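You operate a simulated robot arm through the tools that you are given. There is no shell and no other tool. Be economical: measure what you need, move in short steps, check, and stop when the job is done.

You are at the controls of a simulated robot arm. One attempt, no reset.

TASK
Put things in order on the top of the wooden table. At the end: the black basin plug stands on top of the grey tub (marked "BEANS"); the black pepper mill stands where the black basin plug stood; the red card pack stands on top of the snack box (marked "PASTA"); the blue battery stands on top of the bolt wedge; whatever was shut is shut again. Leave all else as you found it, and nothing knocked over.

It is judged by the outcome, as a careful person would: the job done as asked, and still so three seconds after it is handed in. It fails if anything else is knocked over, pushed out of place, dropped, spilled or broken.

THE ROBOT
A 7-joint arm with a two-finger parallel gripper, fixed in place. Base frame: the origin is at the foot of the arm, x ahead of it, y to its left, z up; the work surface is at about z = 0. Lengths are in mm, angles in degrees, forces in N, time in s.
With the tool pointing down near the work surface it reaches from about 220 to 580 mm from the base axis. Its first joint turns from -66.0 to 66.0 degrees. Payload 2.5 kg.
The tool frame sits at the grasp point between the pads (the TCP): z along the fingers, y along the line on which they close. The tips reach 23 mm beyond it. Largest opening 94 mm; finger width 38, thickness 10; the body of the gripper, 54 by 96 mm, starts 39 mm behind the TCP.
Orientation is that of the tool frame in the base frame, as a unit quaternion [x, y, z, w]. With the fingers straight down and closing along the base's y, the tool's x points along the base's -x, its y along +y and its z along -z.

THE INTERFACE
- The arm moves only by the tool step_arm. Its arguments are lists of equal length, an entry for each row: "turn": the turn, a rotation vector about the base's x, y, z in degrees, a list of three; "xyz": the shift along the base's x, y, z in mm, a list of three; "jaw": the finger opening in mm, from 0 to 94. In form: {"turn": [[wx, wy, wz], ...], "xyz": [[dx, dy, dz], ...], "jaw": [jaw, ...]}. A call has 1 to 20 rows; each row shifts and turns the commanded pose from where the row before left it. Each row takes 0.2 s and may step no farther than 50 mm and 8.6 degrees from the row before; otherwise, or with a gripper value out of range, the whole call is refused. Where a pose cannot be reached the arm comes as near as it can. A force on the tool above 40 N (or 10 N above the force at the start of the call, whichever is more), or a blocked arm, ends the call early, and 0.2 s more pass. Each finger travels about 108 mm/s and halts on what it meets, pressing with about 25 N; the grip force reading is that of the motor and also rises with nothing between the fingers. The clock runs only during rows and for 0.2 s after the last one: add rows that do not move to give the fingers time. The reply holds the time, the measured pose of the TCP, the force on the tool along the base axes, the opening and the grip force, in the units named above and with some noise.
- Cameras (640 x 400 px; columns grow to the right, rows downward): "scene" is fixed at [131.1, -420, 543.4]; the picture's right is [0.70, -0.72, 0.00], its down [-0.41, -0.40, -0.82] and it looks along [0.59, 0.57, -0.57] (base axes); focal length 323 px, centre (320, 200). "wrist" rides on the gripper at [86, 16, -74] in the tool frame; the picture's right is [-0.18, 0.98, 0.00], its down [-0.58, -0.11, -0.81] and it looks along [-0.79, -0.15, 0.59] (tool axes); focal length 243 px, centre (320, 200). There is no depth. A picture from a camera that has moved, and an enlarged one, comes with that camera's place and axes in the base frame and with its lens.
- grab_frame(camera): a new picture of that camera. The clock stands still meanwhile.
- enlarge(camera, box): a new picture of the part [left, top, right, bottom] of that camera's present view, enlarged. The clock stands still meanwhile.
- finish_job(): hands the job in; it is judged then, once.

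Go step by step. Nothing tells you positions but the pictures and the camera data: compare them with the known pose of the tool, close in by small moves and look again before you grip or let go. The budget is 120 turns and 68 pictures, counting those below and the enlarged ones. Unless the task says otherwise, let go and move clear before handing in, and close with one line.

The tools are called after "Call:" by a JSON object that holds its "name" and its "arguments". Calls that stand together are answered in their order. step_arm: Moves the arm, as the interface text tells. Its arguments: {"type":"object","properties":{"turn":{"type":"array"},"xyz":{"type":"array"},"jaw":{"type":"array"}},"required":["turn","xyz","jaw"]} The other tools are called the same way: grab_frame (camera) takes a picture; enlarge (camera, box) takes an enlarged picture of a part of a camera's view; finish_job () hands the job in.

At the start:

```text
t: 0.0
eef_pos: [306.1, 129.6, 277.1]
tool_rot: [0.0, 1.0, 0.0, 0.001]
ft_force: [-0.1, -0.4, 0.6]
gripper_width: 93.9
gripper_force: 0.1
```

scene: 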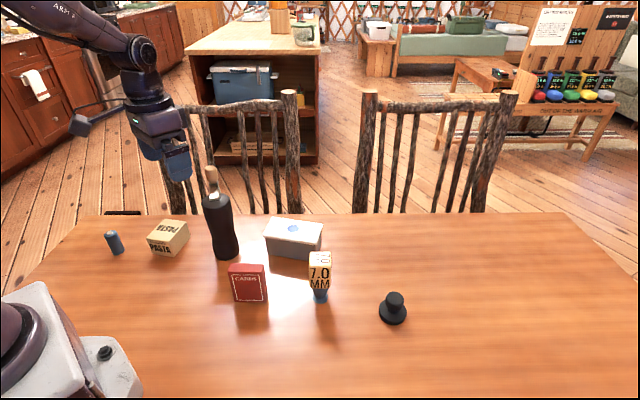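
wrist: 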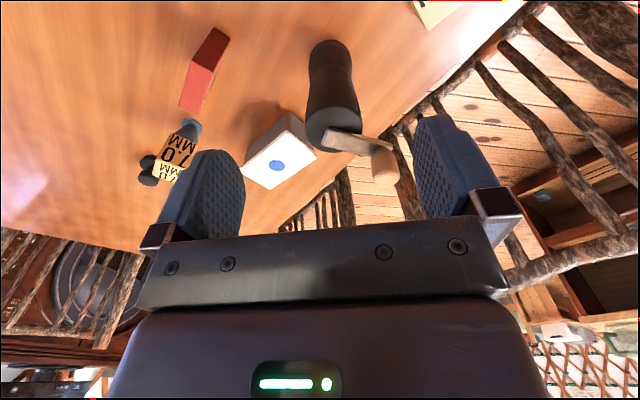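

I see the table with a blue battery, PASTA box, pepper mill, grey tub, red card pack, a "7.0 MM" item on something blue, and a black plug. I'll zoom in for details first.

Call:
{"name": "enlarge", "arguments": {"camera": "scene", "box": [80, 150, 260, 280]}}

Call:
{"name": "enlarge", "arguments": {"camera": "scene", "box": [220, 200, 430, 340]}}

```text
3.08 times, centred on (170, 215) of scene
camera zoom: at [131.1, -420.0, 543.4], right [0.7, -0.72, 0.0], down [-0.41, -0.4, -0.82], along [0.59, 0.57, -0.57], focal length 993 px, centre (782, 154)
```

zoom: 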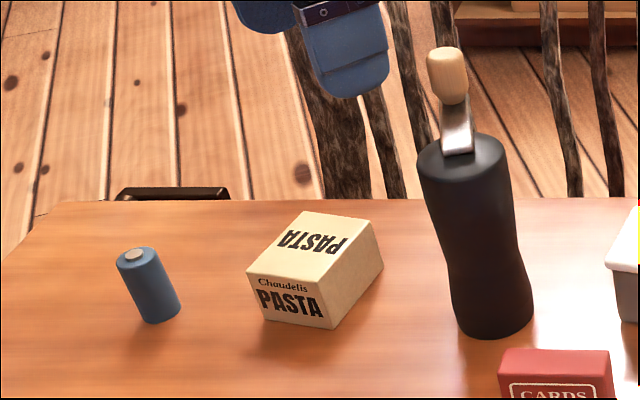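

```text
2.86 times, centred on (325, 270) of scene
camera zoom: at [131.1, -420.0, 543.4], right [0.7, -0.72, 0.0], down [-0.41, -0.4, -0.82], along [0.59, 0.57, -0.57], focal length 922 px, centre (306, 0)
```

zoom: 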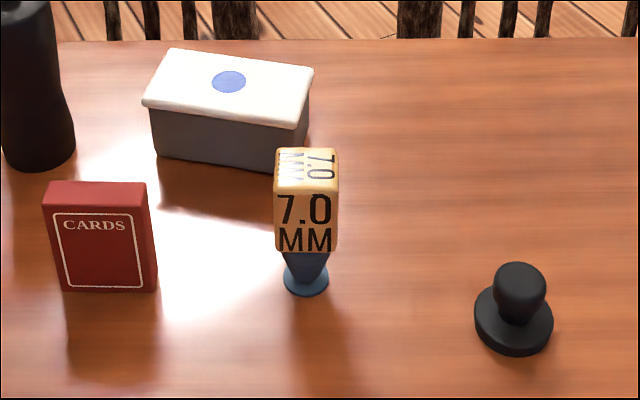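

Before moving anything I need another angle on the "7.0 MM" object and the tub, so I'll move the hand sideways, staying high.

Call:
{"name": "step_arm", "arguments": {"turn": [[0, 0, 0], [0, 0, 0], [0, 0, 0], [0, 0, 0], [0, 0, 0]], "xyz": [[-10, -40, 5], [-10, -40, 5], [-10, -40, 5], [-10, -40, 5], [-10, -40, 0]], "jaw": [94, 94, 94, 94, 94]}}

Call:
{"name": "grab_frame", "arguments": {"camera": "wrist"}}

```text
t: 1.2
eef_pos: [257.3, -70.0, 297.3]
tool_rot: [0.0, 1.0, 0.0, 0.0]
ft_force: [0.5, 0.1, -0.2]
gripper_width: 93.9
gripper_force: 0.0
```

```text
63 pictures are left
camera wrist: at [169.3, -52.8, 372.1], right [0.18, 0.98, 0.0], down [0.58, -0.11, 0.81], along [0.79, -0.15, -0.59], focal length 243 px, centre (320, 200)
```

wrist: 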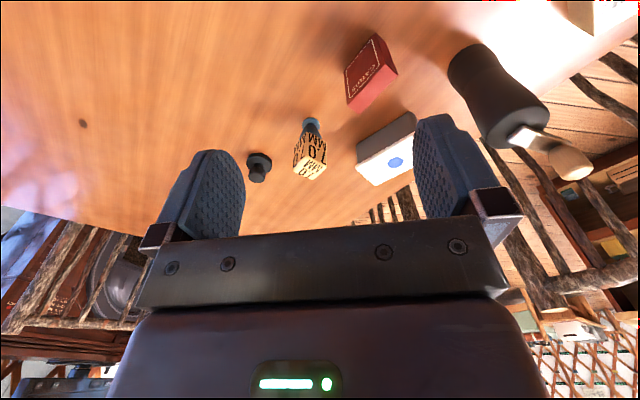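

Call:
{"name": "enlarge", "arguments": {"camera": "wrist", "box": [240, 90, 420, 200]}}

```text
3.56 times, centred on (330, 145) of wrist
camera zoom: at [169.3, -52.8, 372.1], right [0.18, 0.98, 0.0], down [0.58, -0.11, 0.81], along [0.79, -0.15, -0.59], focal length 863 px, centre (284, 396)
```

zoom: 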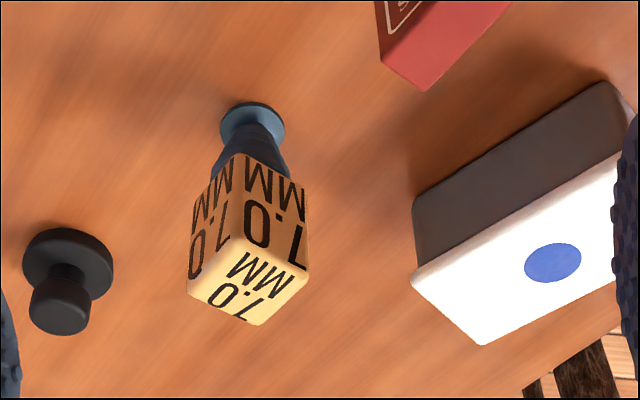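

Everything is identified: plug near (507,-249), tub centre (500,24, top ~60), wedge top (442,-121,~105), mill (374,122), battery (200,313), cards (~340,-20). I'll start with the plug and hover above it.

Call:
{"name": "step_arm", "arguments": {"turn": [[0, 0, 0], [0, 0, 0], [0, 0, 0], [0, 0, 0], [0, 0, 0], [0, 0, 0], [0, 0, 0], [0, 0, 0], [0, 0, 0], [0, 0, 0]], "xyz": [[20, -28, -10], [30, -28, -15], [30, -28, -15], [30, -28, -15], [30, -28, -15], [30, -28, -15], [30, -11, -15], [30, 0, -25], [20, 0, -30], [0, 0, -20]], "jaw": [94, 94, 94, 94, 94, 94, 94, 94, 80, 80]}}

Call:
{"name": "grab_frame", "arguments": {"camera": "wrist"}}

Call:
{"name": "grab_frame", "arguments": {"camera": "scene"}}

```text
t: 3.4
eef_pos: [506.1, -248.4, 122.9]
tool_rot: [0.0, 1.0, 0.0, 0.001]
ft_force: [0.9, -0.2, -0.8]
gripper_width: 80.3
gripper_force: 0.1
```

```text
61 pictures are left
camera wrist: at [419.5, -231.3, 197.5], right [0.18, 0.98, 0.0], down [0.58, -0.11, 0.81], along [0.79, -0.15, -0.59], focal length 243 px, centre (320, 200)
```

wrist: 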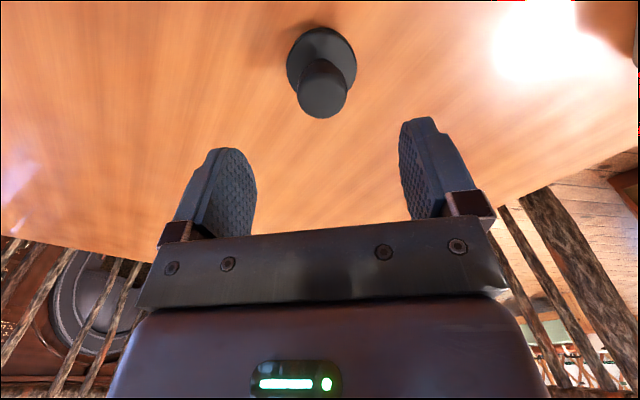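

```text
60 pictures are left
```

scene: 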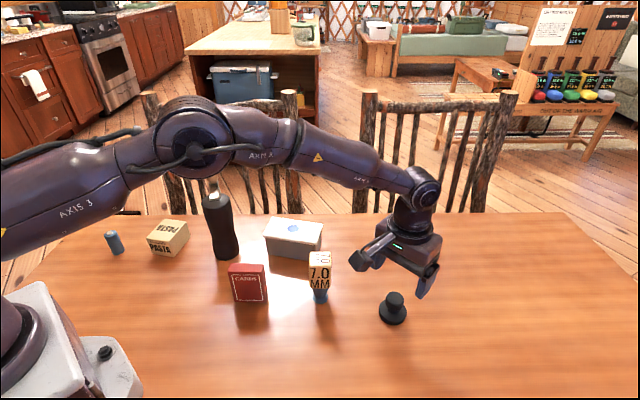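

The plug sits right under the hand at about (506,-247). I'll descend to z≈41 and close on the knob.

Call:
{"name": "step_arm", "arguments": {"turn": [[0, 0, 0], [0, 0, 0], [0, 0, 0], [0, 0, 0], [0, 0, 0]], "xyz": [[0, 1, -25], [0, 0, -25], [0, 0, -20], [0, 0, -11], [0, 0, 0]], "jaw": [80, 80, 80, 80, 80]}}

Call:
{"name": "grab_frame", "arguments": {"camera": "wrist"}}

Call:
{"name": "enlarge", "arguments": {"camera": "scene", "box": [320, 220, 480, 340]}}

```text
t: 4.6
eef_pos: [506.5, -248.0, 42.7]
tool_rot: [-0.001, 1.0, 0.0, 0.0]
ft_force: [0.4, 0.6, -0.1]
gripper_width: 80.0
gripper_force: 0.1
```

```text
59 pictures are left
camera wrist: at [419.1, -231.5, 117.1], right [0.18, 0.98, 0.0], down [0.58, -0.11, 0.81], along [0.79, -0.15, -0.59], focal length 243 px, centre (320, 200)
```

wrist: 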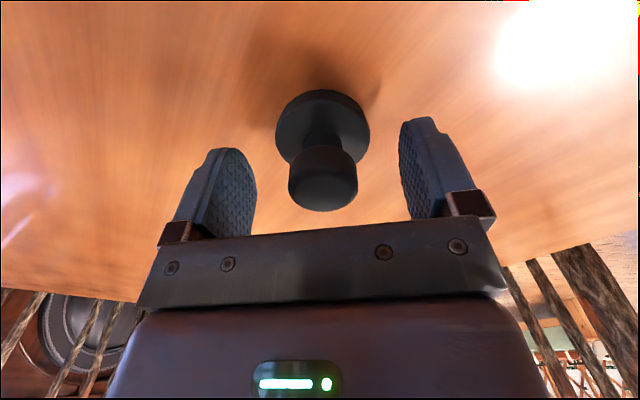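

```text
3.33 times, centred on (400, 280) of scene
camera zoom: at [131.1, -420.0, 543.4], right [0.7, -0.72, 0.0], down [-0.41, -0.4, -0.82], along [0.59, 0.57, -0.57], focal length 1076 px, centre (53, -67)
```

zoom: 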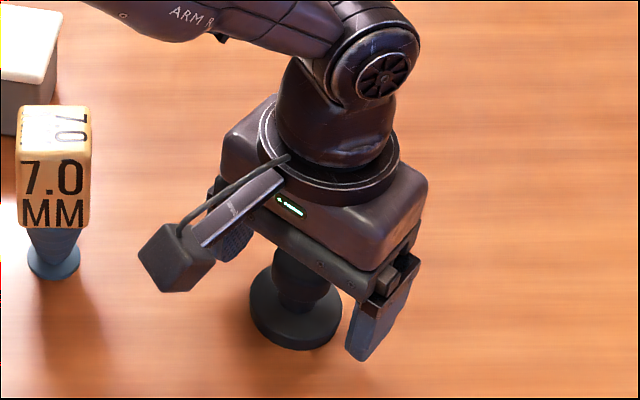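

Fingers straddle the knob, centred. Closing now and lifting slightly.

Call:
{"name": "step_arm", "arguments": {"turn": [[0, 0, 0], [0, 0, 0], [0, 0, 0], [0, 0, 0], [0, 0, 0]], "xyz": [[0, 1, 0], [0, 0, 0], [0, 0, 0], [0, 0, 5], [0, 0, 15]], "jaw": [50, 25, 20, 20, 20]}}

Call:
{"name": "grab_frame", "arguments": {"camera": "wrist"}}

```text
t: 5.8
eef_pos: [503.5, -246.9, 62.4]
tool_rot: [0.0, 1.0, 0.0, 0.0]
ft_force: [0.1, 0.9, 0.5]
gripper_width: 32.8
gripper_force: 25.1
```

```text
57 pictures are left
camera wrist: at [418.8, -230.0, 136.8], right [0.18, 0.98, 0.0], down [0.58, -0.11, 0.81], along [0.79, -0.15, -0.59], focal length 243 px, centre (320, 200)
```

wrist: 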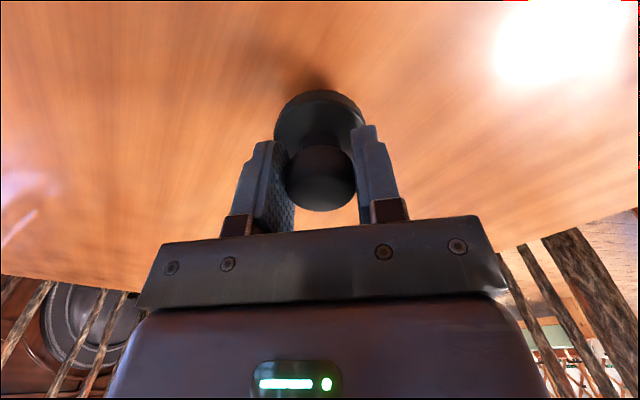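

The plug is held (32.8 mm). Lifting it high and carrying to above the tub.

Call:
{"name": "step_arm", "arguments": {"turn": [[0, 0, 0], [0, 0, 0], [0, 0, 0], [0, 0, 0], [0, 0, 0], [0, 0, 0], [0, 0, 0], [0, 0, 0], [0, 0, 0], [0, 0, 0], [0, 0, 0], [0, 0, 0], [0, 0, 0]], "xyz": [[0, 0, 30], [0, 0, 30], [0, 0, 30], [0, 0, 30], [0, 30, 0], [0, 35, 0], [0, 35, 0], [-1, 35, 0], [-1, 35, 0], [-2, 35, 0], [0, 35, 0], [0, 31, 0], [0, 0, -30]], "jaw": [20, 20, 20, 20, 20, 20, 20, 20, 20, 20, 20, 20, 20]}}

Call:
{"name": "grab_frame", "arguments": {"camera": "wrist"}}

Call:
{"name": "enlarge", "arguments": {"camera": "scene", "box": [200, 140, 380, 280]}}

```text
t: 8.6
eef_pos: [502.4, 24.9, 150.4]
tool_rot: [0.0, 1.0, 0.0, 0.0]
ft_force: [-0.8, -0.7, -1.6]
gripper_width: 33.0
gripper_force: 25.3
```

```text
56 pictures are left
camera wrist: at [415.7, 41.3, 225.9], right [0.18, 0.98, 0.0], down [0.58, -0.11, 0.81], along [0.79, -0.15, -0.59], focal length 243 px, centre (320, 200)
```

wrist: 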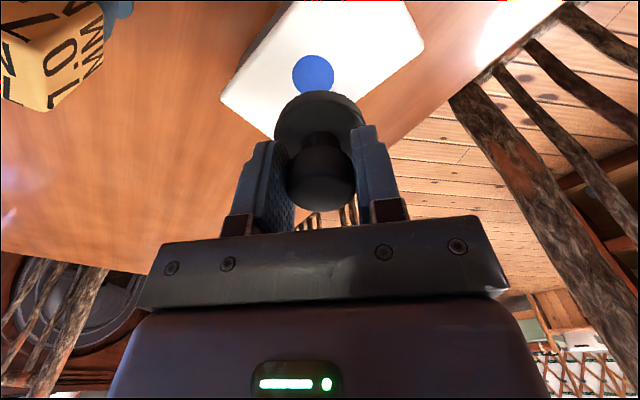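

```text
2.86 times, centred on (290, 210) of scene
camera zoom: at [131.2, -419.9, 543.4], right [0.7, -0.71, 0.0], down [-0.41, -0.4, -0.82], along [0.59, 0.57, -0.57], focal length 922 px, centre (406, 171)
```

zoom: 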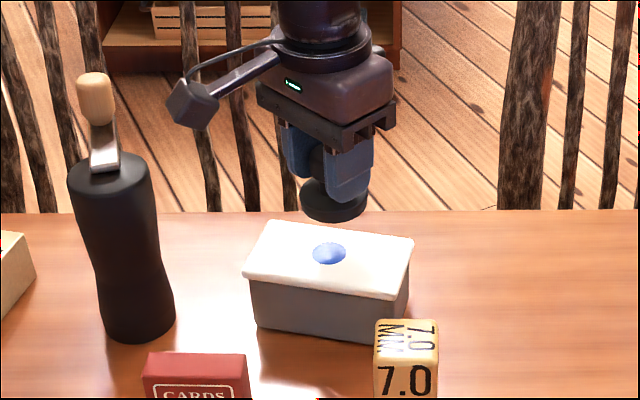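

Dot at ~(498,22). Shifting slightly and descending to just above the lid.

Call:
{"name": "step_arm", "arguments": {"turn": [[0, 0, 0], [0, 0, 0], [0, 0, 0], [0, 0, 0]], "xyz": [[-3, -2, -15], [0, 0, -15], [0, 0, -7], [0, 0, 0]], "jaw": [20, 20, 20, 20]}}

Call:
{"name": "enlarge", "arguments": {"camera": "scene", "box": [240, 170, 360, 270]}}

```text
t: 9.6
eef_pos: [499.2, 22.2, 116.0]
tool_rot: [0.001, 1.0, 0.001, 0.0]
ft_force: [-0.1, 0.4, -1.1]
gripper_width: 32.9
gripper_force: 24.9
```

```text
4.00 times, centred on (300, 220) of scene
camera zoom: at [131.2, -420.0, 543.4], right [0.7, -0.72, 0.0], down [-0.41, -0.4, -0.82], along [0.59, 0.57, -0.57], focal length 1291 px, centre (400, 120)
```

zoom: 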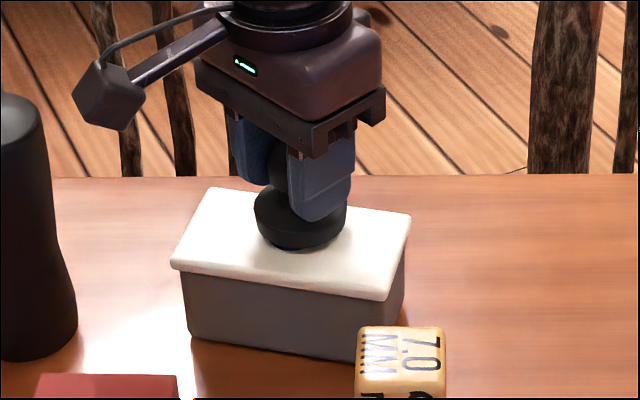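

Centred over the lid; lowering in small steps to contact.

Call:
{"name": "step_arm", "arguments": {"turn": [[0, 0, 0], [0, 0, 0], [0, 0, 0], [0, 0, 0]], "xyz": [[0, 0, -3], [0, 0, -3], [0, 0, -2], [0, 0, 0]], "jaw": [20, 20, 20, 20]}}

```text
t: 10.6
eef_pos: [499.5, 21.7, 110.0]
tool_rot: [0.0, 1.0, 0.0, 0.001]
ft_force: [-8.0, -1.0, 18.7]
gripper_width: 32.7
gripper_force: 25.3
```

Contact felt (18 N). Easing up a hair and opening, then rising.

Call:
{"name": "step_arm", "arguments": {"turn": [[0, 0, 0], [0, 0, 0]], "xyz": [[0, 0, 1.5], [0, 0, 0]], "jaw": [20, 20]}}

Call:
{"name": "step_arm", "arguments": {"turn": [[0, 0, 0], [0, 0, 0], [0, 0, 0], [0, 0, 0], [0, 0, 0]], "xyz": [[0, 0, 0], [0, 0, 0], [0, 0, 10], [0, 0, 30], [0, 0, 40]], "jaw": [50, 75, 75, 75, 75]}}

Call:
{"name": "grab_frame", "arguments": {"camera": "wrist"}}

Call:
{"name": "enlarge", "arguments": {"camera": "scene", "box": [160, 140, 380, 300]}}

```text
t: 11.2
eef_pos: [499.6, 21.6, 109.3]
tool_rot: [0.0, 1.0, 0.0, 0.001]
ft_force: [3.6, -0.7, 3.9]
gripper_width: 32.8
gripper_force: 25.2
```

```text
t: 12.4
eef_pos: [500.2, 22.9, 188.8]
tool_rot: [0.0, 1.0, 0.0, 0.0]
ft_force: [0.0, -0.8, -0.7]
gripper_width: 75.2
gripper_force: 0.1
```

```text
53 pictures are left
camera wrist: at [412.6, 39.6, 262.9], right [0.18, 0.98, 0.0], down [0.58, -0.11, 0.81], along [0.79, -0.15, -0.59], focal length 243 px, centre (320, 200)
```

wrist: 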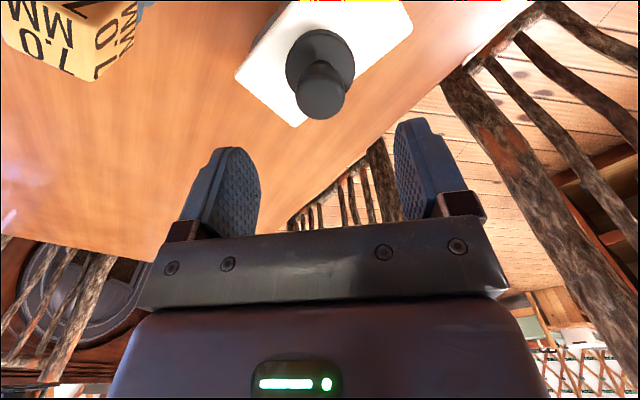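

```text
2.50 times, centred on (270, 220) of scene
camera zoom: at [131.2, -420.0, 543.4], right [0.7, -0.72, 0.0], down [-0.41, -0.4, -0.82], along [0.59, 0.57, -0.57], focal length 807 px, centre (445, 150)
```

zoom: 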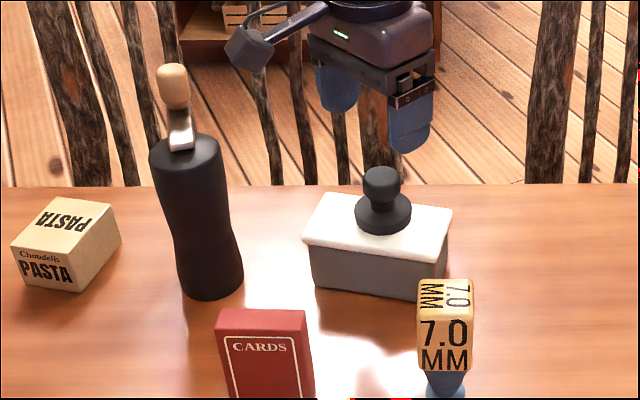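

The plug stands on the tub. Next the mill: I want a clear look at its crank, so I rise and back off for a view of the left half.

Call:
{"name": "step_arm", "arguments": {"turn": [[0, 0, 0], [0, 0, 0], [0, 0, 0], [0, 0, 0], [0, 0, 0], [0, 0, 0], [0, 0, 0], [0, 0, 0], [0, 0, 0], [0, 0, 0]], "xyz": [[-10, 0, 40], [-30, 0, 40], [-30, 0, 25], [-30, 0, 10], [-30, 5, 0], [-30, 10, 0], [-30, 15, 0], [-30, 15, 0], [-30, 15, 0], [-20, 10, 0]], "jaw": [94, 94, 94, 94, 94, 94, 94, 94, 94, 94]}}

Call:
{"name": "grab_frame", "arguments": {"camera": "wrist"}}

```text
t: 14.6
eef_pos: [228.6, 92.9, 303.0]
tool_rot: [0.0, 1.0, 0.0, 0.0]
ft_force: [-0.5, 0.2, 0.9]
gripper_width: 94.2
gripper_force: 0.0
```

```text
51 pictures are left
camera wrist: at [141.6, 109.8, 377.7], right [0.18, 0.98, 0.0], down [0.58, -0.11, 0.81], along [0.79, -0.15, -0.59], focal length 243 px, centre (320, 200)
```

wrist: 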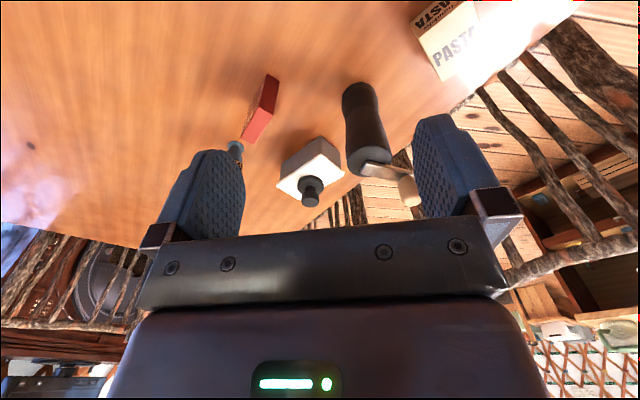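

Call:
{"name": "enlarge", "arguments": {"camera": "wrist", "box": [320, 70, 450, 220]}}

Call:
{"name": "enlarge", "arguments": {"camera": "scene", "box": [190, 155, 260, 265]}}

```text
2.67 times, centred on (385, 145) of wrist
camera zoom: at [141.6, 109.8, 377.7], right [0.18, 0.98, 0.0], down [0.58, -0.11, 0.81], along [0.79, -0.15, -0.59], focal length 647 px, centre (147, 347)
```

zoom: 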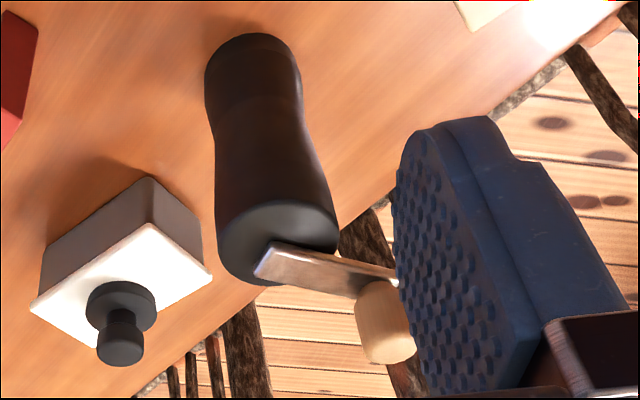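

```text
3.64 times, centred on (225, 210) of scene
camera zoom: at [131.2, -420.0, 543.4], right [0.7, -0.72, 0.0], down [-0.41, -0.4, -0.82], along [0.59, 0.57, -0.57], focal length 1174 px, centre (666, 164)
```

zoom: 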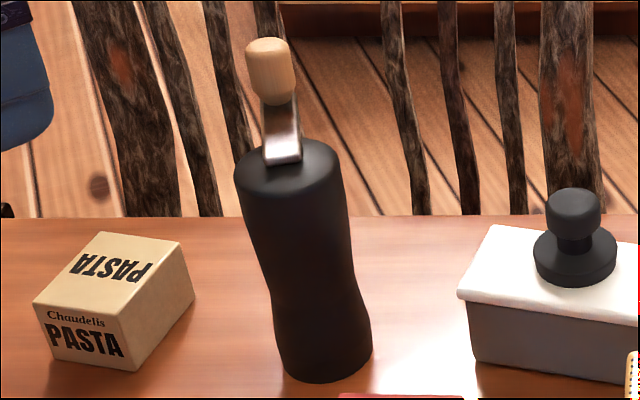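

The mill axis is near (378,131), its top at z≈145, with the crank lying on top pointing to azimuth ≈61° (knob up to ~190). I'll grip the top from above with the hand yawed 60° so the crank passes clear of the body.

Call:
{"name": "step_arm", "arguments": {"turn": [[0, 0, 8.6], [0, 0, 8.6], [0, 0, 8.6], [0, 0, 8.6], [0, 0, 8.6], [0, 0, 8.6], [0, 0, 8.6], [0, 0, 0]], "xyz": [[20, 5, 0], [21, 5, 0], [21, 5, 0], [21, 5, 0], [22, 6, -10], [22, 6, -15], [22, 6, -15], [0, 0, 0]], "jaw": [94, 94, 94, 94, 94, 94, 94, 94]}}

Call:
{"name": "grab_frame", "arguments": {"camera": "wrist"}}

Call:
{"name": "enlarge", "arguments": {"camera": "scene", "box": [150, 90, 310, 270]}}

```text
t: 16.4
eef_pos: [378.6, 131.4, 263.7]
tool_rot: [-0.503, 0.865, -0.001, -0.001]
ft_force: [-0.2, 0.3, 0.7]
gripper_width: 93.8
gripper_force: 0.1
```

```text
48 pictures are left
camera wrist: at [321.0, 63.8, 338.1], right [-0.76, 0.65, 0.0], down [0.38, 0.45, 0.81], along [0.52, 0.62, -0.59], focal length 243 px, centre (320, 200)
```

wrist: 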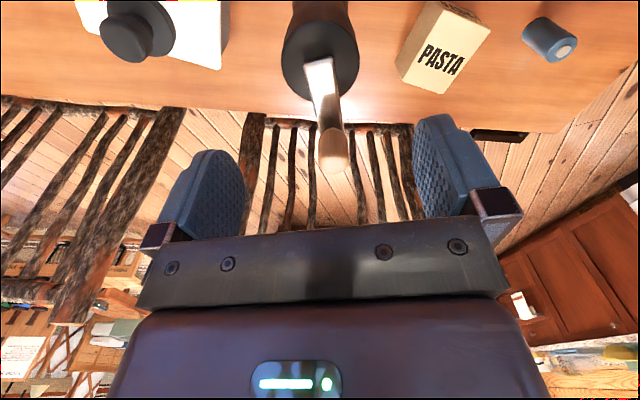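

```text
2.22 times, centred on (230, 180) of scene
camera zoom: at [131.2, -420.0, 543.4], right [0.7, -0.72, 0.0], down [-0.41, -0.4, -0.82], along [0.59, 0.57, -0.57], focal length 717 px, centre (520, 244)
```

zoom: 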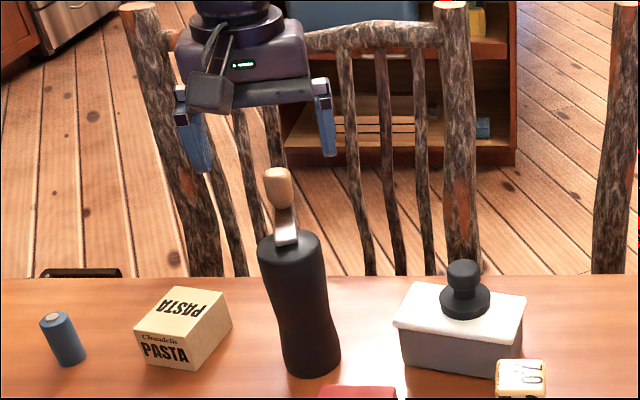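

Well aligned (mill top at ~(376.5,130)). Descending with fingers open to just above grip height.

Call:
{"name": "step_arm", "arguments": {"turn": [[0, 0, 0], [0, 0, 0], [0, 0, 0], [0, 0, 0], [0, 0, 0], [0, 0, 0]], "xyz": [[-2, -1, -30], [0, 0, -30], [0, 0, -25], [0, 0, -20], [0, 0, -12], [0, 0, 0]], "jaw": [94, 94, 94, 94, 94, 94]}}

Call:
{"name": "grab_frame", "arguments": {"camera": "wrist"}}

Call:
{"name": "enlarge", "arguments": {"camera": "scene", "box": [160, 130, 290, 270]}}

```text
t: 17.6
eef_pos: [381.8, 132.4, 155.4]
tool_rot: [-0.502, 0.865, -0.001, 0.014]
ft_force: [0.8, 0.1, 5.7]
gripper_width: 94.1
gripper_force: 0.1
stopped in row 6: the force on the tool passed its limit (the readings are from after the stop); the commanded pose is now the measured one
```

```text
46 pictures are left
camera wrist: at [322.8, 65.8, 226.7], right [-0.76, 0.65, -0.01], down [0.36, 0.44, 0.82], along [0.54, 0.62, -0.57], focal length 243 px, centre (320, 200)
```

wrist: 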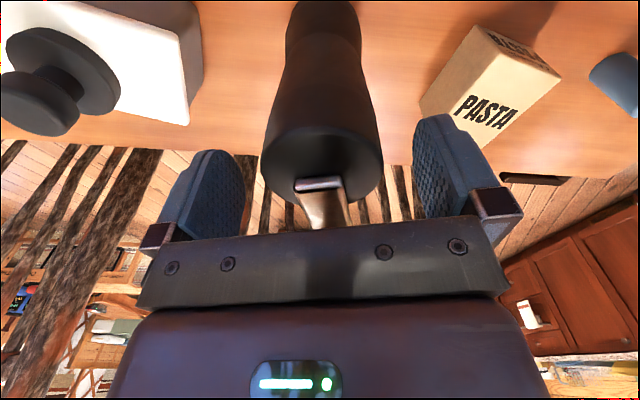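

```text
2.86 times, centred on (225, 200) of scene
camera zoom: at [131.1, -420.0, 543.4], right [0.7, -0.72, 0.0], down [-0.41, -0.4, -0.82], along [0.59, 0.57, -0.57], focal length 922 px, centre (591, 200)
```

zoom: 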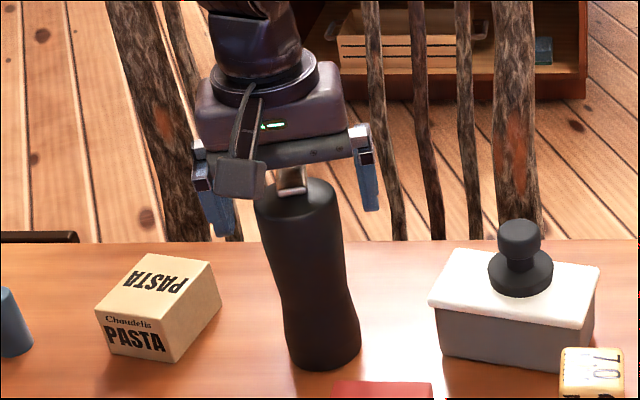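

Contact: the crank knob touched the hand's underside — it's taller than I measured. Backing straight up at once; then I'll lean the hand away from the crank.

Call:
{"name": "step_arm", "arguments": {"turn": [[0, 0, 0], [0, 0, 0], [0, 0, 0], [0, 0, 0]], "xyz": [[0, 0, 15], [0, 0, 30], [0, 0, 40], [0, 0, 0]], "jaw": [94, 94, 94, 94]}}

Call:
{"name": "step_arm", "arguments": {"turn": [[7.1, -4.1, 0], [7.1, -4.1, 0], [6.1, -3.5, 0], [0, 0, 0]], "xyz": [[-4, -4, 0], [-4, -4, 0], [-4, -4, 0], [0, 0, 0]], "jaw": [94, 94, 94, 94]}}

Call:
{"name": "grab_frame", "arguments": {"camera": "wrist"}}

Call:
{"name": "enlarge", "arguments": {"camera": "scene", "box": [150, 90, 310, 270]}}

```text
t: 18.6
eef_pos: [382.3, 130.9, 239.1]
tool_rot: [-0.502, 0.865, -0.001, 0.013]
ft_force: [-0.3, -0.3, -0.4]
gripper_width: 93.8
gripper_force: 0.0
```

```text
t: 19.6
eef_pos: [369.2, 120.6, 239.7]
tool_rot: [-0.49, 0.845, 0.101, 0.189]
ft_force: [1.0, 0.9, -0.4]
gripper_width: 94.0
gripper_force: 0.2
```

```text
44 pictures are left
camera wrist: at [299.8, 34.5, 269.9], right [-0.77, 0.64, 0.06], down [0.18, 0.12, 0.98], along [0.62, 0.76, -0.2], focal length 243 px, centre (320, 200)
```

wrist: 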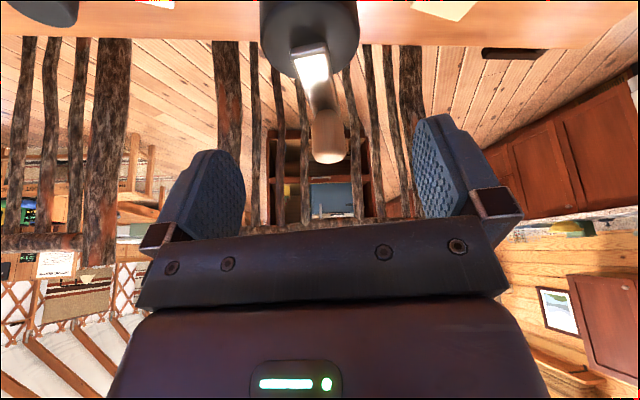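

```text
2.22 times, centred on (230, 180) of scene
camera zoom: at [131.1, -420.0, 543.4], right [0.7, -0.72, 0.0], down [-0.41, -0.4, -0.82], along [0.59, 0.57, -0.57], focal length 717 px, centre (520, 244)
```

zoom: 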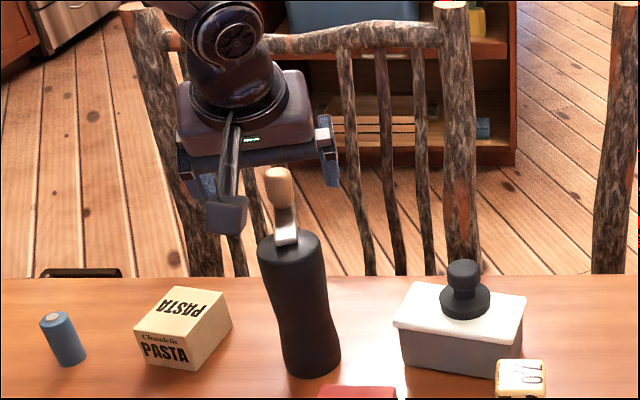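

The mill is undisturbed; knob top is ~198. With a 30° lean away from the crank the body stays clear of both mill top and knob. Adding tilt and descending partway.

Call:
{"name": "step_arm", "arguments": {"turn": [[4.6, -2.65, 0], [0, 0, 0], [0, 0, 0], [0, 0, 0], [0, 0, 0]], "xyz": [[0, 0, -10], [0, 0, -25], [0, 0, -25], [0, 0, -15], [0, 0, 0]], "jaw": [94, 94, 94, 94, 94]}}

Call:
{"name": "grab_frame", "arguments": {"camera": "wrist"}}

Call:
{"name": "enlarge", "arguments": {"camera": "scene", "box": [150, 110, 310, 270]}}

```text
t: 20.8
eef_pos: [369.4, 120.7, 163.8]
tool_rot: [-0.484, 0.836, 0.123, 0.227]
ft_force: [0.6, -0.1, -0.7]
gripper_width: 93.9
gripper_force: 0.0
```

```text
42 pictures are left
camera wrist: at [298.6, 33.0, 184.6], right [-0.77, 0.63, 0.08], down [0.13, 0.04, 0.99], along [0.62, 0.77, -0.12], focal length 243 px, centre (320, 200)
```

wrist: 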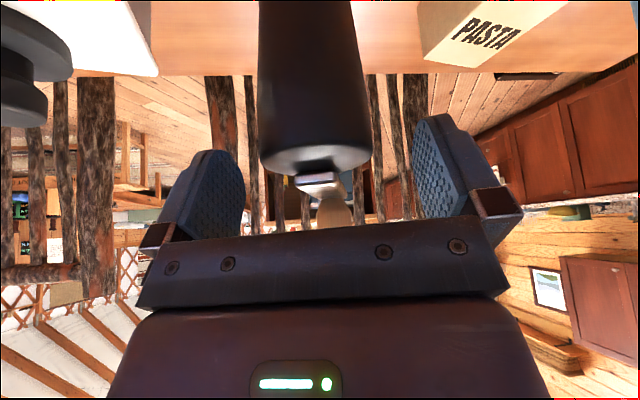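

```text
2.50 times, centred on (230, 190) of scene
camera zoom: at [131.1, -420.0, 543.4], right [0.7, -0.72, 0.0], down [-0.41, -0.4, -0.82], along [0.59, 0.57, -0.57], focal length 807 px, centre (545, 225)
```

zoom: 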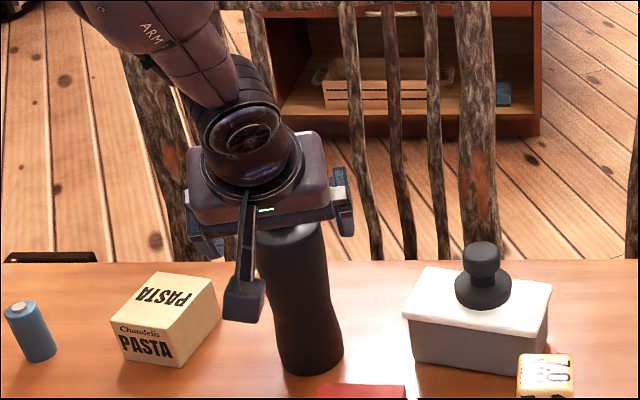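

Clear of strip and knob. Moving in: down to z≈131 and forward ~11 mm, with a small lateral correction.

Call:
{"name": "step_arm", "arguments": {"turn": [[0, 0, 0], [0, 0, 0], [0, 0, 0], [0, 0, 0], [0, 0, 0]], "xyz": [[1.5, -1.2, -12], [0, 0, -12], [3, 4, -5], [3.8, 4.5, -4], [0, 0, 0]], "jaw": [94, 94, 94, 94, 94]}}

Call:
{"name": "grab_frame", "arguments": {"camera": "wrist"}}

```text
t: 22.0
eef_pos: [376.5, 125.8, 129.7]
tool_rot: [-0.483, 0.837, 0.123, 0.227]
ft_force: [-0.2, 0.9, 0.0]
gripper_width: 94.0
gripper_force: 0.1
```

```text
40 pictures are left
camera wrist: at [306.7, 39.8, 151.7], right [-0.77, 0.63, 0.08], down [0.13, 0.04, 0.99], along [0.62, 0.77, -0.12], focal length 243 px, centre (320, 200)
```

wrist: 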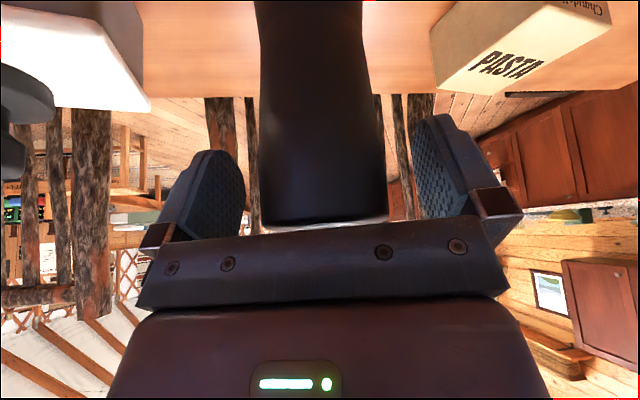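

Centred, no contact. Closing gently on the mill's barrel.

Call:
{"name": "step_arm", "arguments": {"turn": [[0, 0, 0], [0, 0, 0], [0, 0, 0], [0, 0, 0], [0, 0, 0], [0, 0, 0]], "xyz": [[0, 0, 0], [0, 0, 0], [0, 0, 0], [0, 0, 0], [0, 0, 0], [0, 0, 0]], "jaw": [84, 76, 70, 64, 58, 50]}}

Call:
{"name": "step_arm", "arguments": {"turn": [[0, 0, 0], [0, 0, 0], [0, 0, 0]], "xyz": [[0, 0, 4], [0, 0, 8], [0, 0, 0]], "jaw": [45, 45, 45]}}

Call:
{"name": "enlarge", "arguments": {"camera": "scene", "box": [150, 110, 310, 270]}}

```text
t: 23.4
eef_pos: [375.9, 128.4, 130.9]
tool_rot: [-0.484, 0.836, 0.124, 0.226]
ft_force: [-3.1, -0.1, 4.1]
gripper_width: 57.6
gripper_force: 25.2
```

```text
t: 24.2
eef_pos: [377.6, 127.9, 143.2]
tool_rot: [-0.484, 0.836, 0.123, 0.228]
ft_force: [0.2, 0.3, -3.3]
gripper_width: 57.4
gripper_force: 25.3
```

```text
2.50 times, centred on (230, 190) of scene
camera zoom: at [131.2, -420.0, 543.4], right [0.7, -0.72, 0.0], down [-0.41, -0.4, -0.82], along [0.59, 0.57, -0.57], focal length 807 px, centre (545, 225)
```

zoom: 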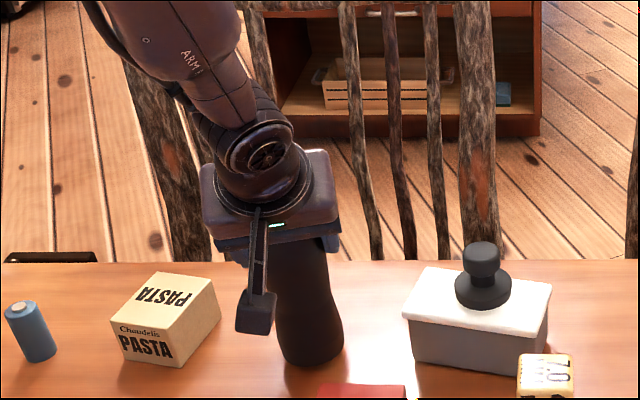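

The mill is up. Lifting well clear of everything and swinging it, with an 86° yaw, toward the plug's old spot.

Call:
{"name": "step_arm", "arguments": {"turn": [[0, 0, 0], [0, 0, 0], [0, 0, 0], [0, 0, 0], [0, 0, 0]], "xyz": [[0, 0, 20], [0, 0, 30], [0, 0, 40], [0, 0, 40], [0, 0, 0]], "jaw": [45, 45, 45, 45, 45]}}

Call:
{"name": "step_arm", "arguments": {"turn": [[0, 0, -6], [0, 0, -7], [0, 0, -7], [0, 0, -7], [0, 0, -7], [0, 0, -7], [0, 0, -7], [0, 0, -7], [0, 0, -7], [0, 0, -7], [0, 0, -7], [0, 0, -7], [0, 0, -3], [0, 0, 0]], "xyz": [[6, -18, 0], [10, -30, 0], [10, -30, 0], [10, -30, 0], [10, -30, 0], [10, -30, 0], [10, -30, 0], [10, -30, 0], [10, -30, 0], [10, -30, 0], [10, -30, 0], [10, -30, 0], [13, -28, 0], [0, 0, 0]], "jaw": [45, 45, 45, 45, 45, 45, 45, 45, 45, 45, 45, 45, 45, 45]}}

Call:
{"name": "grab_frame", "arguments": {"camera": "scene"}}

```text
t: 25.4
eef_pos: [379.0, 129.1, 272.4]
tool_rot: [-0.485, 0.836, 0.124, 0.226]
ft_force: [-0.1, -0.7, -3.2]
gripper_width: 57.5
gripper_force: 24.9
```

```text
t: 28.4
eef_pos: [507.4, -247.5, 271.9]
tool_rot: [0.217, 0.942, -0.064, 0.249]
ft_force: [0.6, -0.4, -3.2]
gripper_width: 57.6
gripper_force: 24.9
```

```text
38 pictures are left
```

scene: 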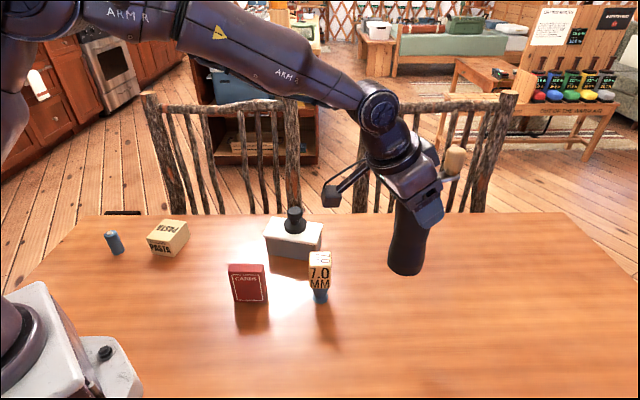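

Call:
{"name": "enlarge", "arguments": {"camera": "scene", "box": [330, 120, 510, 300]}}

```text
2.22 times, centred on (420, 210) of scene
camera zoom: at [131.2, -420.0, 543.3], right [0.7, -0.72, 0.0], down [-0.41, -0.4, -0.82], along [0.59, 0.57, -0.57], focal length 717 px, centre (98, 178)
```

zoom: 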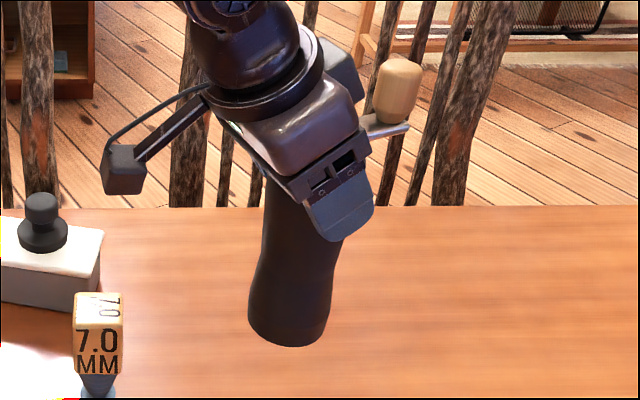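

The mill hangs vertical. Shifting (-3,+3) and lowering to just above the table.

Call:
{"name": "step_arm", "arguments": {"turn": [[0, 0, 0], [0, 0, 0], [0, 0, 0], [0, 0, 0], [0, 0, 0], [0, 0, 0]], "xyz": [[-3, 3, -30], [0, 0, -30], [0, 0, -30], [0, 0, -25], [0, 0, -18], [0, 0, 0]], "jaw": [45, 45, 45, 45, 45, 45]}}

Call:
{"name": "enlarge", "arguments": {"camera": "scene", "box": [310, 180, 490, 340]}}

```text
t: 29.8
eef_pos: [503.9, -244.5, 139.2]
tool_rot: [0.216, 0.942, -0.064, 0.249]
ft_force: [-0.2, 0.6, -3.8]
gripper_width: 57.2
gripper_force: 25.5
```

```text
2.50 times, centred on (400, 260) of scene
camera zoom: at [131.2, -420.0, 543.3], right [0.7, -0.72, 0.0], down [-0.41, -0.4, -0.82], along [0.59, 0.57, -0.57], focal length 807 px, centre (120, 50)
```

zoom: 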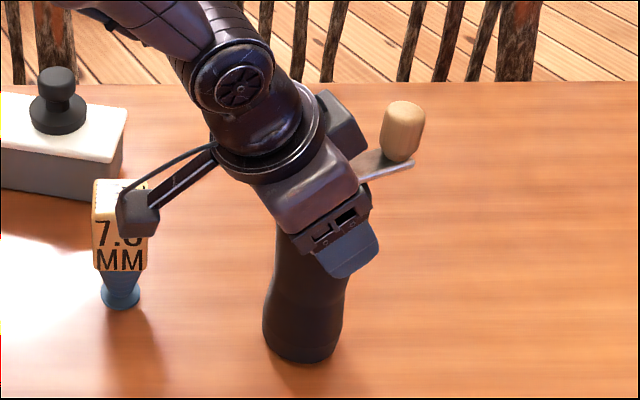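

Small correction (+3,+3), then lowering to contact.

Call:
{"name": "step_arm", "arguments": {"turn": [[0, 0, 0], [0, 0, 0], [0, 0, 0], [0, 0, 0]], "xyz": [[3, 3, -3], [0, 0, -2], [0, 0, -2], [0, 0, 0]], "jaw": [45, 45, 45, 45]}}

```text
t: 30.8
eef_pos: [506.3, -242.6, 132.6]
tool_rot: [0.217, 0.941, -0.065, 0.25]
ft_force: [-0.3, 0.1, -3.7]
gripper_width: 57.6
gripper_force: 25.1
```

Call:
{"name": "step_arm", "arguments": {"turn": [[0, 0, 0], [0, 0, 0], [0, 0, 0]], "xyz": [[0, 0, -1], [0, 0, -1], [0, 0, 0]], "jaw": [45, 45, 45]}}

```text
t: 31.6
eef_pos: [505.8, -242.1, 130.7]
tool_rot: [0.216, 0.941, -0.065, 0.251]
ft_force: [-2.0, 0.7, 4.2]
gripper_width: 57.7
gripper_force: 25.0
```

The mill is on the table (force reversed sign). Opening slowly and retreating along the hand's own axis.

Call:
{"name": "step_arm", "arguments": {"turn": [[0, 0, 0], [0, 0, 0], [0, 0, 0], [0, 0, 0]], "xyz": [[0, 0, 0], [0, 0, 0], [0, 0, 0], [0, 0, 0]], "jaw": [62, 72, 84, 94]}}

Call:
{"name": "step_arm", "arguments": {"turn": [[0, 0, 0], [0, 0, 0], [0, 0, 0], [0, 0, 0], [0, 0, 0]], "xyz": [[-4.5, 2.2, 8.7], [-9, 4.4, 17.4], [-13, 6, 26], [-13, 6, 26], [-13, 6, 26]], "jaw": [94, 94, 94, 94, 94]}}

Call:
{"name": "grab_frame", "arguments": {"camera": "scene"}}

```text
t: 32.6
eef_pos: [506.6, -241.3, 130.5]
tool_rot: [0.217, 0.941, -0.065, 0.25]
ft_force: [0.0, 0.6, 0.2]
gripper_width: 94.2
gripper_force: 0.0
```

```text
t: 33.8
eef_pos: [454.4, -217.0, 234.8]
tool_rot: [0.218, 0.941, -0.066, 0.25]
ft_force: [-0.1, 0.1, -1.2]
gripper_width: 94.2
gripper_force: 0.0
```

```text
35 pictures are left
```

scene: 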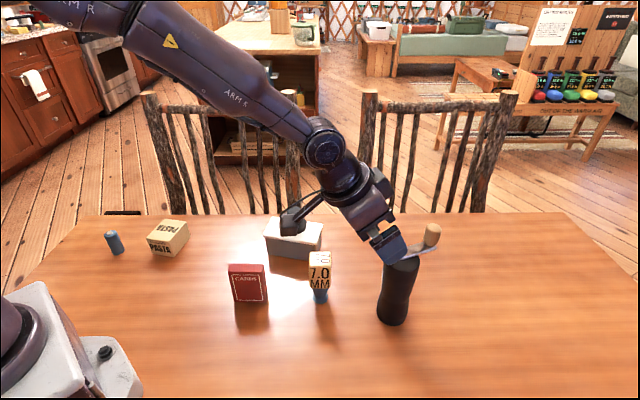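

The mill stands exactly where the plug was. Next the card pack (~(343,-20), 21 mm thick, facing ~45°): levelling the hand and moving over it.

Call:
{"name": "step_arm", "arguments": {"turn": [[3.27, 6.7, 0], [3.27, 6.7, 0], [3.27, 6.7, 0], [3.27, 6.7, 0], [0, 0, -6], [0, 0, -6.2], [0, 0, -6.2], [0, 0, 0]], "xyz": [[-13, 20, 5], [-14, 26, 0], [-14, 26, 0], [-14, 26, 0], [-14, 26, 0], [-14, 26, 0], [-14, 26, -15], [-14, 21, -15]], "jaw": [94, 94, 94, 94, 94, 94, 80, 70]}}

Call:
{"name": "grab_frame", "arguments": {"camera": "wrist"}}

Call:
{"name": "enlarge", "arguments": {"camera": "scene", "box": [190, 190, 350, 310]}}

```text
t: 35.6
eef_pos: [343.7, -20.2, 209.3]
tool_rot: [0.377, 0.926, -0.007, -0.001]
ft_force: [0.0, 1.0, -0.3]
gripper_width: 70.0
gripper_force: 0.0
```

```text
34 pictures are left
camera wrist: at [292.9, 53.3, 283.9], right [0.82, 0.58, -0.01], down [0.35, -0.47, 0.81], along [0.46, -0.67, -0.59], focal length 243 px, centre (320, 200)
```

wrist: 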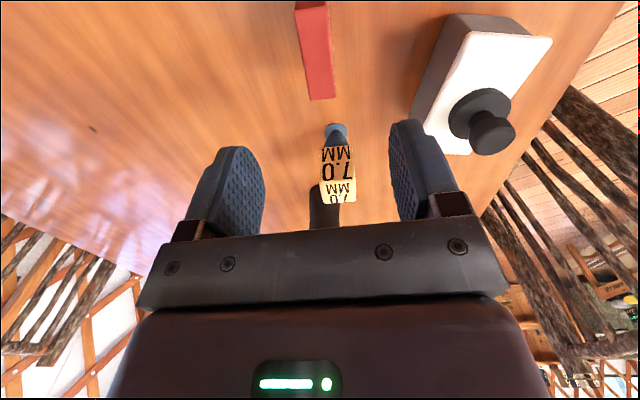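

```text
3.33 times, centred on (270, 250) of scene
camera zoom: at [131.1, -420.0, 543.4], right [0.7, -0.72, 0.0], down [-0.41, -0.4, -0.82], along [0.59, 0.57, -0.57], focal length 1076 px, centre (487, 33)
```

zoom: 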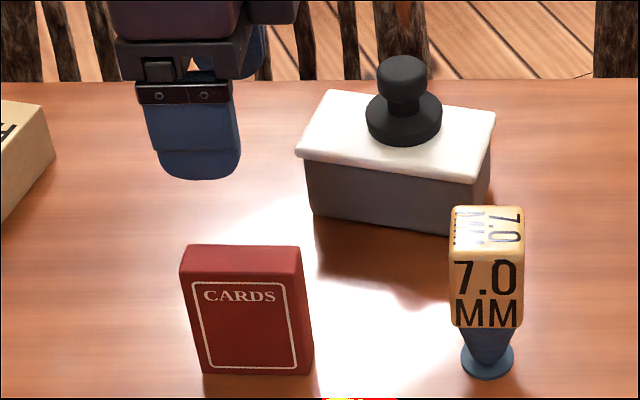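

Call:
{"name": "enlarge", "arguments": {"camera": "wrist", "box": [240, 0, 400, 110]}}

```text
3.64 times, centred on (320, 55) of wrist
camera zoom: at [292.9, 53.3, 283.9], right [0.82, 0.58, -0.01], down [0.35, -0.47, 0.81], along [0.46, -0.67, -0.59], focal length 882 px, centre (320, 727)
```

zoom: 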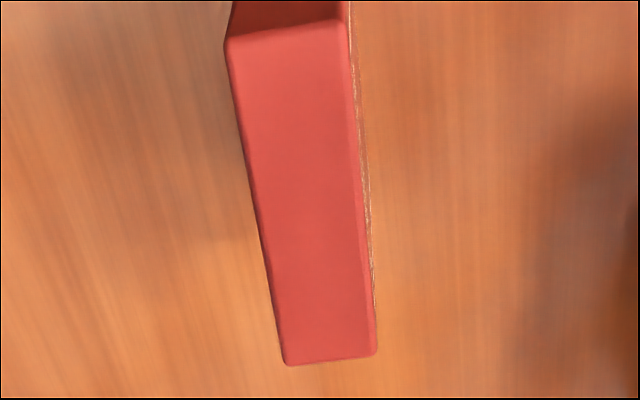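

Card pack centre ≈ (340,-21), long side at az ≈ -46°, top z≈88. Descending and gripping across its thickness.

Call:
{"name": "step_arm", "arguments": {"turn": [[0, 0, -1.7], [0, 0, 0], [0, 0, 0], [0, 0, 0], [0, 0, 0], [0, 0, 0]], "xyz": [[-3.7, -0.8, -35], [0, 0, -35], [0, 0, -35], [0, 0, -25], [0, 0, -13], [0, 0, 0]], "jaw": [70, 70, 70, 70, 70, 70]}}

Call:
{"name": "grab_frame", "arguments": {"camera": "wrist"}}

```text
t: 37.0
eef_pos: [339.9, -21.8, 67.6]
tool_rot: [0.389, 0.921, -0.007, -0.003]
ft_force: [0.7, -0.5, 0.1]
gripper_width: 70.0
gripper_force: 0.0
```

```text
31 pictures are left
camera wrist: at [291.3, 53.5, 141.0], right [0.83, 0.55, -0.01], down [0.33, -0.48, 0.81], along [0.44, -0.68, -0.59], focal length 243 px, centre (320, 200)
```

wrist: 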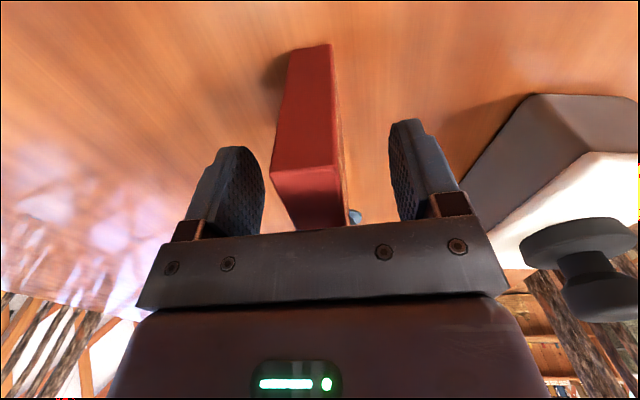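

Centred between the fingers. Closing and lifting a little.

Call:
{"name": "step_arm", "arguments": {"turn": [[0, 0, 0], [0, 0, 0], [0, 0, 0], [0, 0, 0], [0, 0, 0], [0, 0, 0], [0, 0, 0]], "xyz": [[0, 0, 0], [0, 0, 0], [0, 0, 0], [0, 0, 0], [0, 0, 0], [0, 0, 5], [0, 0, 10]], "jaw": [50, 36, 26, 18, 12, 12, 12]}}

Call:
{"name": "enlarge", "arguments": {"camera": "scene", "box": [190, 190, 350, 310]}}

```text
t: 38.6
eef_pos: [337.8, -20.7, 81.1]
tool_rot: [0.389, 0.921, -0.007, -0.002]
ft_force: [0.2, 0.1, -0.2]
gripper_width: 22.5
gripper_force: 24.7
```

```text
3.33 times, centred on (270, 250) of scene
camera zoom: at [131.2, -420.0, 543.4], right [0.7, -0.72, 0.0], down [-0.41, -0.4, -0.82], along [0.59, 0.57, -0.57], focal length 1076 px, centre (487, 33)
```

zoom: 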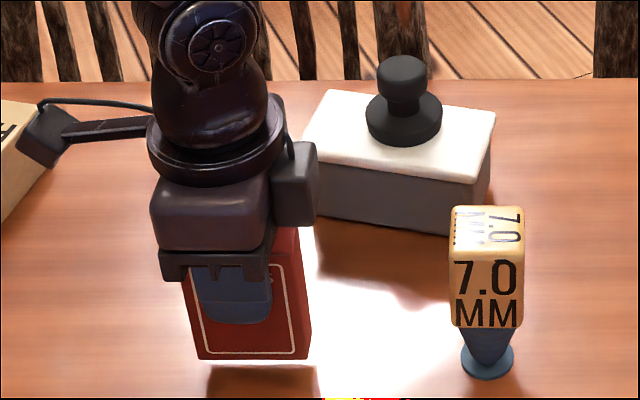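

Held (22.5 mm). Lifting and carrying to above the PASTA box, yawing +76° so the pack aligns with the box's long side.

Call:
{"name": "step_arm", "arguments": {"turn": [[0, 0, 0], [0, 0, 0], [0, 0, 0], [0, 0, 7.6], [0, 0, 7.6], [0, 0, 7.6], [0, 0, 7.6], [0, 0, 7.6], [0, 0, 7.6], [0, 0, 7.6], [0, 0, 7.6], [0, 0, 7.6], [0, 0, 7.3], [0, 0, 0]], "xyz": [[0, 0, 30], [0, 0, 30], [0, 0, 30], [-4, 28, 0], [-4, 28, 0], [-4, 28, 0], [-4, 28, 0], [-4, 28, 0], [-4, 28, 0], [-4, 28, 0], [-4, 28, 0], [-4, 28, 0], [-3, 22, 0], [0, 0, 0]], "jaw": [12, 12, 12, 12, 12, 12, 12, 12, 12, 12, 12, 12, 12, 12]}}

Call:
{"name": "grab_frame", "arguments": {"camera": "wrist"}}

Call:
{"name": "enlarge", "arguments": {"camera": "scene", "box": [90, 140, 250, 270]}}

```text
t: 41.6
eef_pos: [300.1, 252.6, 171.5]
tool_rot: [-0.259, 0.966, -0.006, 0.002]
ft_force: [0.1, -0.1, -1.8]
gripper_width: 22.7
gripper_force: 25.5
```

```text
29 pictures are left
camera wrist: at [217.0, 225.4, 245.9], right [-0.33, 0.94, -0.01], down [0.55, 0.21, 0.81], along [0.76, 0.26, -0.59], focal length 243 px, centre (320, 200)
```

wrist: 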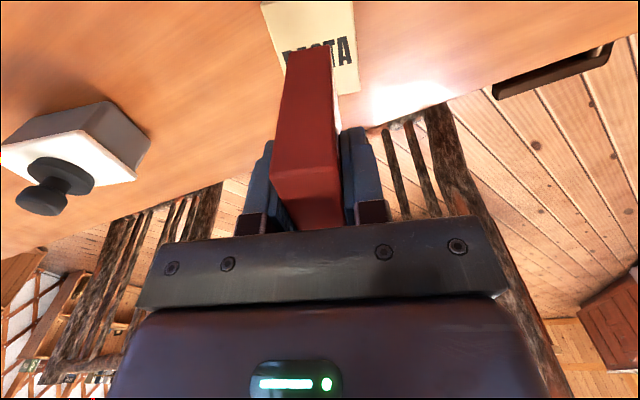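

```text
3.08 times, centred on (170, 205) of scene
camera zoom: at [131.2, -419.9, 543.4], right [0.7, -0.72, 0.0], down [-0.41, -0.4, -0.82], along [0.59, 0.57, -0.57], focal length 993 px, centre (782, 185)
```

zoom: 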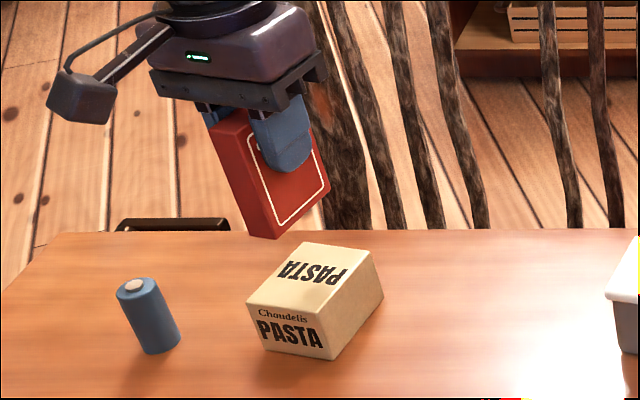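

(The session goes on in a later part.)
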